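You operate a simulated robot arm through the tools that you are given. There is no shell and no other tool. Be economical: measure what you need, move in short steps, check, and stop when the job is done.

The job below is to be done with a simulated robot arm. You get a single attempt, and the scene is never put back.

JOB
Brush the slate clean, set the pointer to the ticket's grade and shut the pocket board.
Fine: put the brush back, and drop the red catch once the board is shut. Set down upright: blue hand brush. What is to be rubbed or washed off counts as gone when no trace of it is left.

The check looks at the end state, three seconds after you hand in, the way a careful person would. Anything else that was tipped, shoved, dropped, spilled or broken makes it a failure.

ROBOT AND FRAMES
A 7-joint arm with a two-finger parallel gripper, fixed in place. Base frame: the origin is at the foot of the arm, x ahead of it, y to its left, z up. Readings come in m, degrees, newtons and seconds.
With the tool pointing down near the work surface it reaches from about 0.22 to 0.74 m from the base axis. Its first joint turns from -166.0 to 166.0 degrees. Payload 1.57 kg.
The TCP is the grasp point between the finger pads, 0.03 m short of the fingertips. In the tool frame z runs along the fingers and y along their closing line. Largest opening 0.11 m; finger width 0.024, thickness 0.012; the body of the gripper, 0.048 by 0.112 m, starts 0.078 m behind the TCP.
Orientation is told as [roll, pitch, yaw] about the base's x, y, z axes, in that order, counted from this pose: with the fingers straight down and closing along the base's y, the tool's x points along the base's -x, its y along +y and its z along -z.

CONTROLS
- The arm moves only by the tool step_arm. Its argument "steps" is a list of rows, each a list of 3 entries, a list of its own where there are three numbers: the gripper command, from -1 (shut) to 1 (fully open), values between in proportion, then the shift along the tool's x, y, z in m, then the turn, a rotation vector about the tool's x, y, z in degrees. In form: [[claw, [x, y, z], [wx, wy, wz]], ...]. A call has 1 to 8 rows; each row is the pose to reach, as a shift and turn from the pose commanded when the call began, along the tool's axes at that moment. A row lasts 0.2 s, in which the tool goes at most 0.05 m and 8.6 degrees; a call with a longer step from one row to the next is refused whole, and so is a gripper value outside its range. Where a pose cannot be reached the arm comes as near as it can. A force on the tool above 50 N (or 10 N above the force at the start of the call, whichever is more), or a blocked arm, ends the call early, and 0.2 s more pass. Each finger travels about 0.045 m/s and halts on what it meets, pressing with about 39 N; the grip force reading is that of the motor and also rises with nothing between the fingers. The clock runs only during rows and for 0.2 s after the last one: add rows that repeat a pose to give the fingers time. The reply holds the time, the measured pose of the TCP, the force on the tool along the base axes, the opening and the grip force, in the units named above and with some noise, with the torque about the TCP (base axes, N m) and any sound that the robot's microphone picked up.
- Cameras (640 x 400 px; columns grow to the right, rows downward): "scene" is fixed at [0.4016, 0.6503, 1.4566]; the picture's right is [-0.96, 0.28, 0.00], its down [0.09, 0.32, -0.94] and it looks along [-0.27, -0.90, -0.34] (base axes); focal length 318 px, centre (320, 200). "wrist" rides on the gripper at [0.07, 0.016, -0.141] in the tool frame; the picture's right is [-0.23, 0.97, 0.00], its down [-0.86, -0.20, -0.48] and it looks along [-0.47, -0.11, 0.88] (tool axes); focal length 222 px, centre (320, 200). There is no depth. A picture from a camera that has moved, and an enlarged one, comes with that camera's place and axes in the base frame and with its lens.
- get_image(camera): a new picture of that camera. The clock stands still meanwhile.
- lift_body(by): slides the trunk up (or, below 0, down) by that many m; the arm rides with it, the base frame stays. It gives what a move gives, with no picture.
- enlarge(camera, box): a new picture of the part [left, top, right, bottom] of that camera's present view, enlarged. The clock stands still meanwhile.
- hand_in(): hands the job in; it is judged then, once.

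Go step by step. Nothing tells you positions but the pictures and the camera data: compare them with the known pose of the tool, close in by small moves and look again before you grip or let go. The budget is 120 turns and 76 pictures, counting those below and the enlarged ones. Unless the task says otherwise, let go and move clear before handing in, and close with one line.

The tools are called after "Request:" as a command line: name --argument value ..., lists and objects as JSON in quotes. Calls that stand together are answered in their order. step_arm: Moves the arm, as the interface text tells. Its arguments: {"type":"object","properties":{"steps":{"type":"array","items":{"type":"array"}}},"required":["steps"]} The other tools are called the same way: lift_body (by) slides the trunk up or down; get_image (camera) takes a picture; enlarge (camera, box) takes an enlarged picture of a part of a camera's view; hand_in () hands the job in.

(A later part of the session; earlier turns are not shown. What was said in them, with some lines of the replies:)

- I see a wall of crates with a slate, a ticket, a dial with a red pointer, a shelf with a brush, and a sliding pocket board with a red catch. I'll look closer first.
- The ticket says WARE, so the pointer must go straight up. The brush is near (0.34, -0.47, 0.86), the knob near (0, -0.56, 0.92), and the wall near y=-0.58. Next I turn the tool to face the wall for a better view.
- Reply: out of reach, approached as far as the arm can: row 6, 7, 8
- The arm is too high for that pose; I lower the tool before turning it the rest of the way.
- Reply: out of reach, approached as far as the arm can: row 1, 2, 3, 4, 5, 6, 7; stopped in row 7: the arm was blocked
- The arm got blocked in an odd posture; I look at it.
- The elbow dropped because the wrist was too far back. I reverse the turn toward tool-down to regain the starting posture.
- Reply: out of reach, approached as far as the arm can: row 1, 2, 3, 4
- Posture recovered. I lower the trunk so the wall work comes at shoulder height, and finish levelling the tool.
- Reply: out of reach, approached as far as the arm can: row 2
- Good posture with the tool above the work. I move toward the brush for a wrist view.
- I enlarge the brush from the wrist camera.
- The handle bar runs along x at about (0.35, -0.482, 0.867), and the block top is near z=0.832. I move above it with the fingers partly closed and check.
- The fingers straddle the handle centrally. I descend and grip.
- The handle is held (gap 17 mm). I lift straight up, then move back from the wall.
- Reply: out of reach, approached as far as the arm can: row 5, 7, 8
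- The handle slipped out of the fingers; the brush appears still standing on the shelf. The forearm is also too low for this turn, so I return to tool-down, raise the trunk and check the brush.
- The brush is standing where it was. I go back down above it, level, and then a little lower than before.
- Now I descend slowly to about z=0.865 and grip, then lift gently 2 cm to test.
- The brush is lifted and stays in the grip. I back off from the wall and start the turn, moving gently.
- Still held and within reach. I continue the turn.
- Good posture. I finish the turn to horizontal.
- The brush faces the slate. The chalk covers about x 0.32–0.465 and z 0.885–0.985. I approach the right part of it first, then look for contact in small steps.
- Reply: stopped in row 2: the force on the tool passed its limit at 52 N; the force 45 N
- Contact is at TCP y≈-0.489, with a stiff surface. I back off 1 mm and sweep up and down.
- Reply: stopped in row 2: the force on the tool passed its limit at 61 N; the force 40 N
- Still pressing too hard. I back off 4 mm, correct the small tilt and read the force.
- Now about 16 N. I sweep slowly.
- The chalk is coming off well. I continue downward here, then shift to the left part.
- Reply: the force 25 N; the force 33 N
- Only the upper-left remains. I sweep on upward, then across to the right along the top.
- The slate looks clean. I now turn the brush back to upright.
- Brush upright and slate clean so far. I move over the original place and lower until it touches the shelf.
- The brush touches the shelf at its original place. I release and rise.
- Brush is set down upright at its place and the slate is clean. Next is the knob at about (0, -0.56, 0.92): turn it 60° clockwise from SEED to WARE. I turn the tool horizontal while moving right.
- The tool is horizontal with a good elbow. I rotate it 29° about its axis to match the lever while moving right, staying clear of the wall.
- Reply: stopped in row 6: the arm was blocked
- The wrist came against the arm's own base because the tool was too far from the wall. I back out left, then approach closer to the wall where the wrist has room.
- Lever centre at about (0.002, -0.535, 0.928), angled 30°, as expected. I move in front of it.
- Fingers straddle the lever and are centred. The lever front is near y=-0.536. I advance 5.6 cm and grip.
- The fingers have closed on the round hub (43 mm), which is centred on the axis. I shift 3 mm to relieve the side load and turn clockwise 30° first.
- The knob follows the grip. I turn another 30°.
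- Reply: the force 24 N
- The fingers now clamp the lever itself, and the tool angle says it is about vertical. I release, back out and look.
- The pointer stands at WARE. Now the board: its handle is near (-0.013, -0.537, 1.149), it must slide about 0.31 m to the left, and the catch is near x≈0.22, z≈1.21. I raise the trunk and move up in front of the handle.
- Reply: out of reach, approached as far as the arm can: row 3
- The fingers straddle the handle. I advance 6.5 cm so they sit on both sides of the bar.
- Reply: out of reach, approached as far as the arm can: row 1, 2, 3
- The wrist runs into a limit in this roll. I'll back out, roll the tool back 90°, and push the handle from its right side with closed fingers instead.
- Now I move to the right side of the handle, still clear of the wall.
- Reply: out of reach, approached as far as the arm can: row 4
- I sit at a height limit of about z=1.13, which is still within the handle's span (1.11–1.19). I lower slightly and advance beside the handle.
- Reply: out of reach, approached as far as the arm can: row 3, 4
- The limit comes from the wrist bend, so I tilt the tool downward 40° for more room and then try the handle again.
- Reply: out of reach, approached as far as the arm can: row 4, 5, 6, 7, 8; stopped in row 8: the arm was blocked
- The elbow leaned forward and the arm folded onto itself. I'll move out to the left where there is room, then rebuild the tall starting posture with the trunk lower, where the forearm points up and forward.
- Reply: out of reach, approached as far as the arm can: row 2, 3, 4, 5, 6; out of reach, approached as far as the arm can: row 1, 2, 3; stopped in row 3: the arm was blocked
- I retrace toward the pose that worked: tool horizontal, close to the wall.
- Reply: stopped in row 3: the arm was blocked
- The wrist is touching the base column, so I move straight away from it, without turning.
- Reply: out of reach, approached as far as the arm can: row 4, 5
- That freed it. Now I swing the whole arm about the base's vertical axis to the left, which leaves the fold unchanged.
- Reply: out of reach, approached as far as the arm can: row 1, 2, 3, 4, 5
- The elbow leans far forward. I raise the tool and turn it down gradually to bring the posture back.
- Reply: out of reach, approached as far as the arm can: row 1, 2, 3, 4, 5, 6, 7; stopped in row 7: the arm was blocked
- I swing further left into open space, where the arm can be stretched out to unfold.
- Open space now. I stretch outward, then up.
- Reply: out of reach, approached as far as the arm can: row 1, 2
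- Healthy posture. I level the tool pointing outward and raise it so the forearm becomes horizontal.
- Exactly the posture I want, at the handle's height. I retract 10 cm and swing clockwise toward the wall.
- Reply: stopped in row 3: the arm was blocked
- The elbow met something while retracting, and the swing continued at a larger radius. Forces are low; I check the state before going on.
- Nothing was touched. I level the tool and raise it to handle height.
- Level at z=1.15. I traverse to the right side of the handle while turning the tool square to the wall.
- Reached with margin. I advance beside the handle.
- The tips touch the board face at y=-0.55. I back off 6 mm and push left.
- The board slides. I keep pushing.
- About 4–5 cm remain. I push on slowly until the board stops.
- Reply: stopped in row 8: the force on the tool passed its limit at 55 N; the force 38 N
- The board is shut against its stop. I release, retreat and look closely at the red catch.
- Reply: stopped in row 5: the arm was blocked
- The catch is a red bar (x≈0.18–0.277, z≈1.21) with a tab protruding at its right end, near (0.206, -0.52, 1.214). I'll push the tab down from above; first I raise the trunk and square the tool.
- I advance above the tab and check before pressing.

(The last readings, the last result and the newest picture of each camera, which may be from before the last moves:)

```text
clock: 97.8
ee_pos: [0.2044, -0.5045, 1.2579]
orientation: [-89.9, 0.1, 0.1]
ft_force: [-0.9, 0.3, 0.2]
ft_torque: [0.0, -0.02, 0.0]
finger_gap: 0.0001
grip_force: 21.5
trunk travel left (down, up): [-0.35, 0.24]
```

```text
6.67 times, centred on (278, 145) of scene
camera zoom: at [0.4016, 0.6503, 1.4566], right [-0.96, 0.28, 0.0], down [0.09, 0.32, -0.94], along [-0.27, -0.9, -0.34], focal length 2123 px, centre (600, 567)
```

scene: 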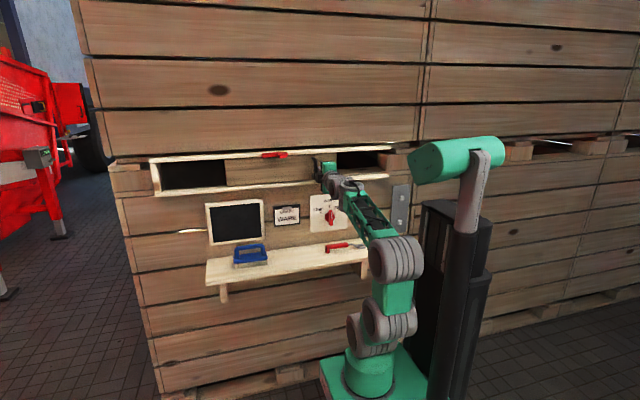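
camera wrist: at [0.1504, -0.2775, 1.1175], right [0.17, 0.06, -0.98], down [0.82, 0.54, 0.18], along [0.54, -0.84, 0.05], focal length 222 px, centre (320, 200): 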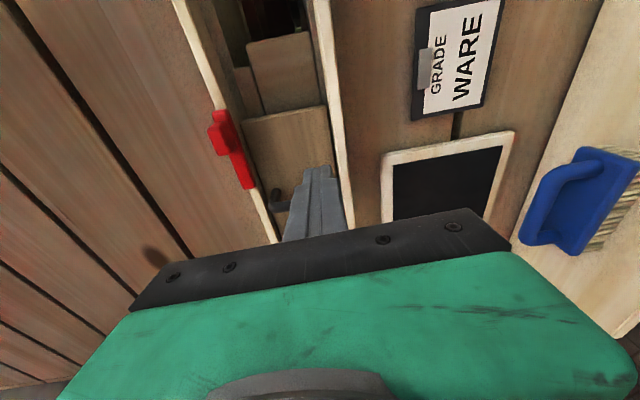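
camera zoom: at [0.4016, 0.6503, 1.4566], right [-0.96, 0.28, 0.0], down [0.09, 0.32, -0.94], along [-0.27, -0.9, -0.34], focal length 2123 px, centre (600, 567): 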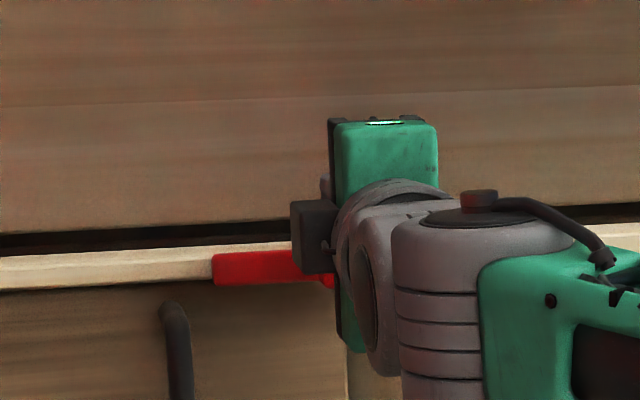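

I press down in small steps, watching the force.

Request:
step_arm --steps '[[-1, [0, 0.01, 0], [0, 0, 0]], [-1, [0, 0.018, 0], [0, 0, 0]], [-1, [0, 0.024, 0], [0, 0, 0]], [-1, [0, 0.03, 0], [0, 0, 0]], [-1, [0, 0.036, 0], [0, 0, 0]]]'

Request:
enlarge --camera "scene" --box '[230, 125, 326, 185]'

```text
clock: 99.0
ee_pos: [0.2028, -0.5039, 1.2233]
orientation: [-90.0, 0.1, 0.3]
ft_force: [-1.0, 0.0, 0.7]
ft_torque: [0.0, 0.03, -0.02]
finger_gap: 0.0
grip_force: 21.2
trunk travel left (down, up): [-0.35, 0.24]
```

```text
6.67 times, centred on (278, 155) of scene
camera zoom: at [0.4016, 0.6503, 1.4566], right [-0.96, 0.28, 0.0], down [0.09, 0.32, -0.94], along [-0.27, -0.9, -0.34], focal length 2123 px, centre (600, 500)
```

zoom: 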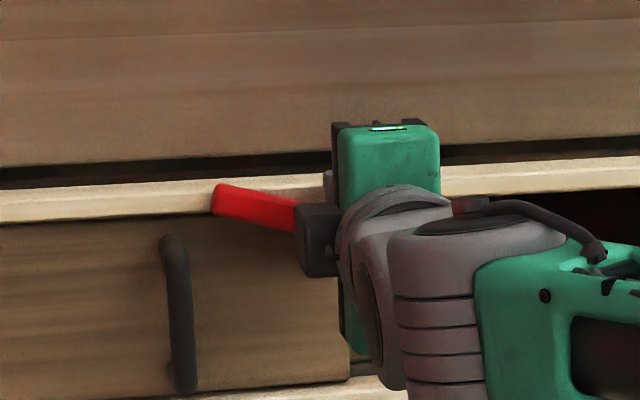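

The catch swings down about its left end. I follow its arc until it hangs.

Request:
step_arm --steps '[[-1, [0.002, 0.012, 0], [0, 0, 0]], [-1, [0.003, 0.023, 0], [0, 0, 0]], [-1, [-0.002, 0.04, 0], [0, 0, 0]], [-1, [-0.008, 0.051, 0], [0, 0, 0]], [-1, [-0.0157, 0.06, 0], [0, 0, 0]], [-1, [-0.023, 0.066, 0], [0, 0, 0]], [-1, [-0.03, 0.071, 0], [0, 0, 0]], [-1, [-0.039, 0.075, 0], [0, 0, 0]]]'

Request:
enlarge --camera "scene" --box '[230, 125, 326, 185]'

```text
clock: 100.8
ee_pos: [0.2425, -0.5046, 1.1486]
orientation: [-89.9, 0.1, 0.2]
ft_force: [-0.3, 0.6, -0.5]
ft_torque: [-0.03, 0.0, 0.01]
finger_gap: 0.0
grip_force: 20.9
trunk travel left (down, up): [-0.35, 0.24]
```

```text
6.67 times, centred on (278, 155) of scene
camera zoom: at [0.4016, 0.6503, 1.4566], right [-0.96, 0.28, 0.0], down [0.09, 0.32, -0.94], along [-0.27, -0.9, -0.34], focal length 2123 px, centre (600, 500)
```

zoom: 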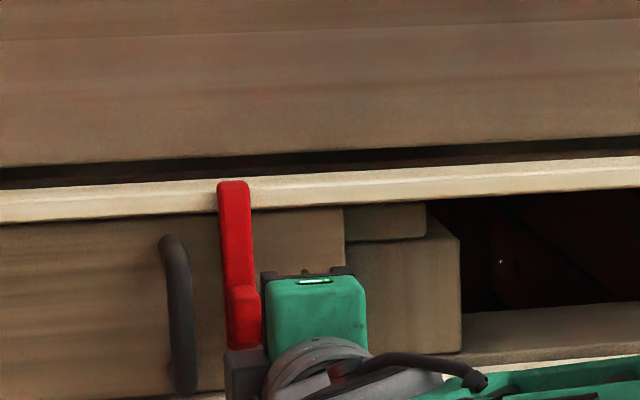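

The catch hangs vertical next to the handle. I pull straight back and verify the whole scene.

Request:
step_arm --steps '[[-1, [0.003, 0, 0], [0, 0, 0]], [-1, [0.004, 0, -0.03], [0, 0, 0]], [-1, [0.004, 0, -0.06], [0, 0, 0]]]'

Request:
lift_body --by 0.2

Request:
get_image --camera "scene"

```text
clock: 101.6
ee_pos: [0.2367, -0.4426, 1.1457]
orientation: [-90.0, 0.0, 0.1]
ft_force: [0.4, -0.2, 0.4]
ft_torque: [-0.01, 0.02, -0.04]
finger_gap: 0.0
grip_force: 21.6
trunk travel left (down, up): [-0.35, 0.24]
```

```text
clock: 103.7
ee_pos: [0.2387, -0.4441, 1.3459]
orientation: [-90.0, 0.1, 0.3]
ft_force: [0.5, -0.3, 0.1]
ft_torque: [-0.03, -0.01, 0.01]
finger_gap: 0.0
grip_force: 20.9
trunk travel left (down, up): [-0.55, 0.04]
```

```text
6 pictures are left
```

scene: 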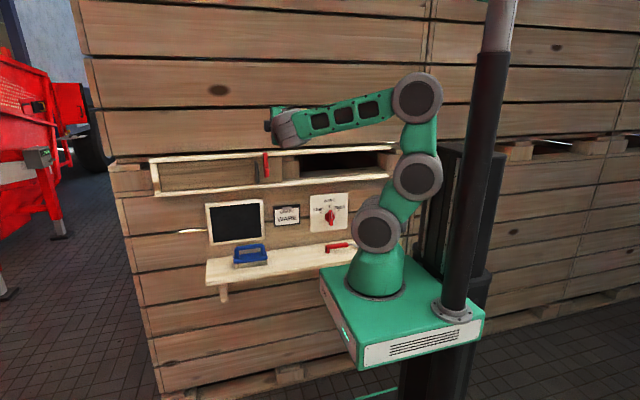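

Everything is visible now. I enlarge the slate, the dial and the board for a final check.

Request:
enlarge --camera "scene" --box '[200, 195, 280, 245]'

Request:
enlarge --camera "scene" --box '[290, 185, 370, 235]'

Request:
enlarge --camera "scene" --box '[140, 140, 300, 240]'

```text
8.00 times, centred on (240, 220) of scene
camera zoom: at [0.4016, 0.6503, 1.4566], right [-0.96, 0.28, 0.0], down [0.09, 0.32, -0.94], along [-0.27, -0.9, -0.34], focal length 2547 px, centre (960, 40)
```

zoom: 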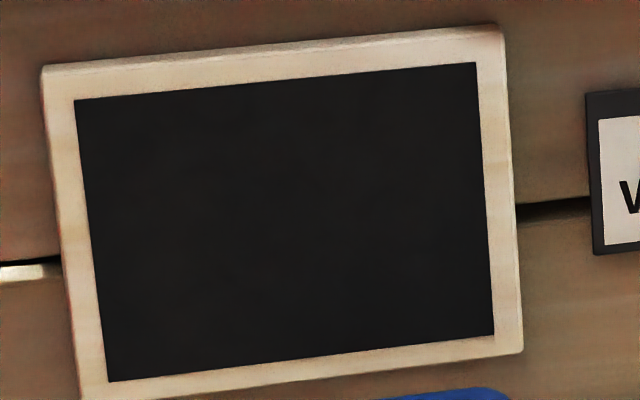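

```text
8.00 times, centred on (330, 210) of scene
camera zoom: at [0.4016, 0.6503, 1.4566], right [-0.96, 0.28, 0.0], down [0.09, 0.32, -0.94], along [-0.27, -0.9, -0.34], focal length 2547 px, centre (240, 120)
```

zoom: 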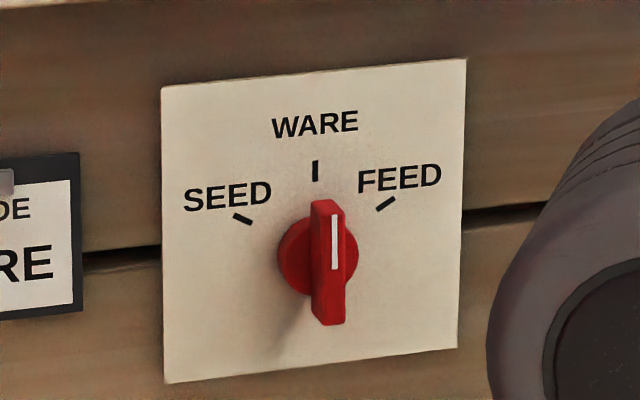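

```text
4.00 times, centred on (220, 190) of scene
camera zoom: at [0.4016, 0.6503, 1.4566], right [-0.96, 0.28, 0.0], down [0.09, 0.32, -0.94], along [-0.27, -0.9, -0.34], focal length 1274 px, centre (720, 240)
```

zoom: 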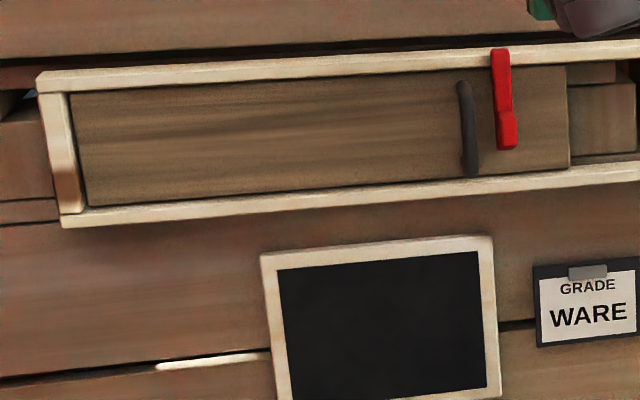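

Slate clean, pointer at WARE, board shut, catch hanging down, brush upright in its place, and the arm is clear. I hand in.

Request:
hand_in

```text
The job is handed in.
```

The job is handed in: the slate is brushed clean, the pointer is on WARE, the pocket board is shut with the red catch down, and the blue brush is back upright on the shelf.
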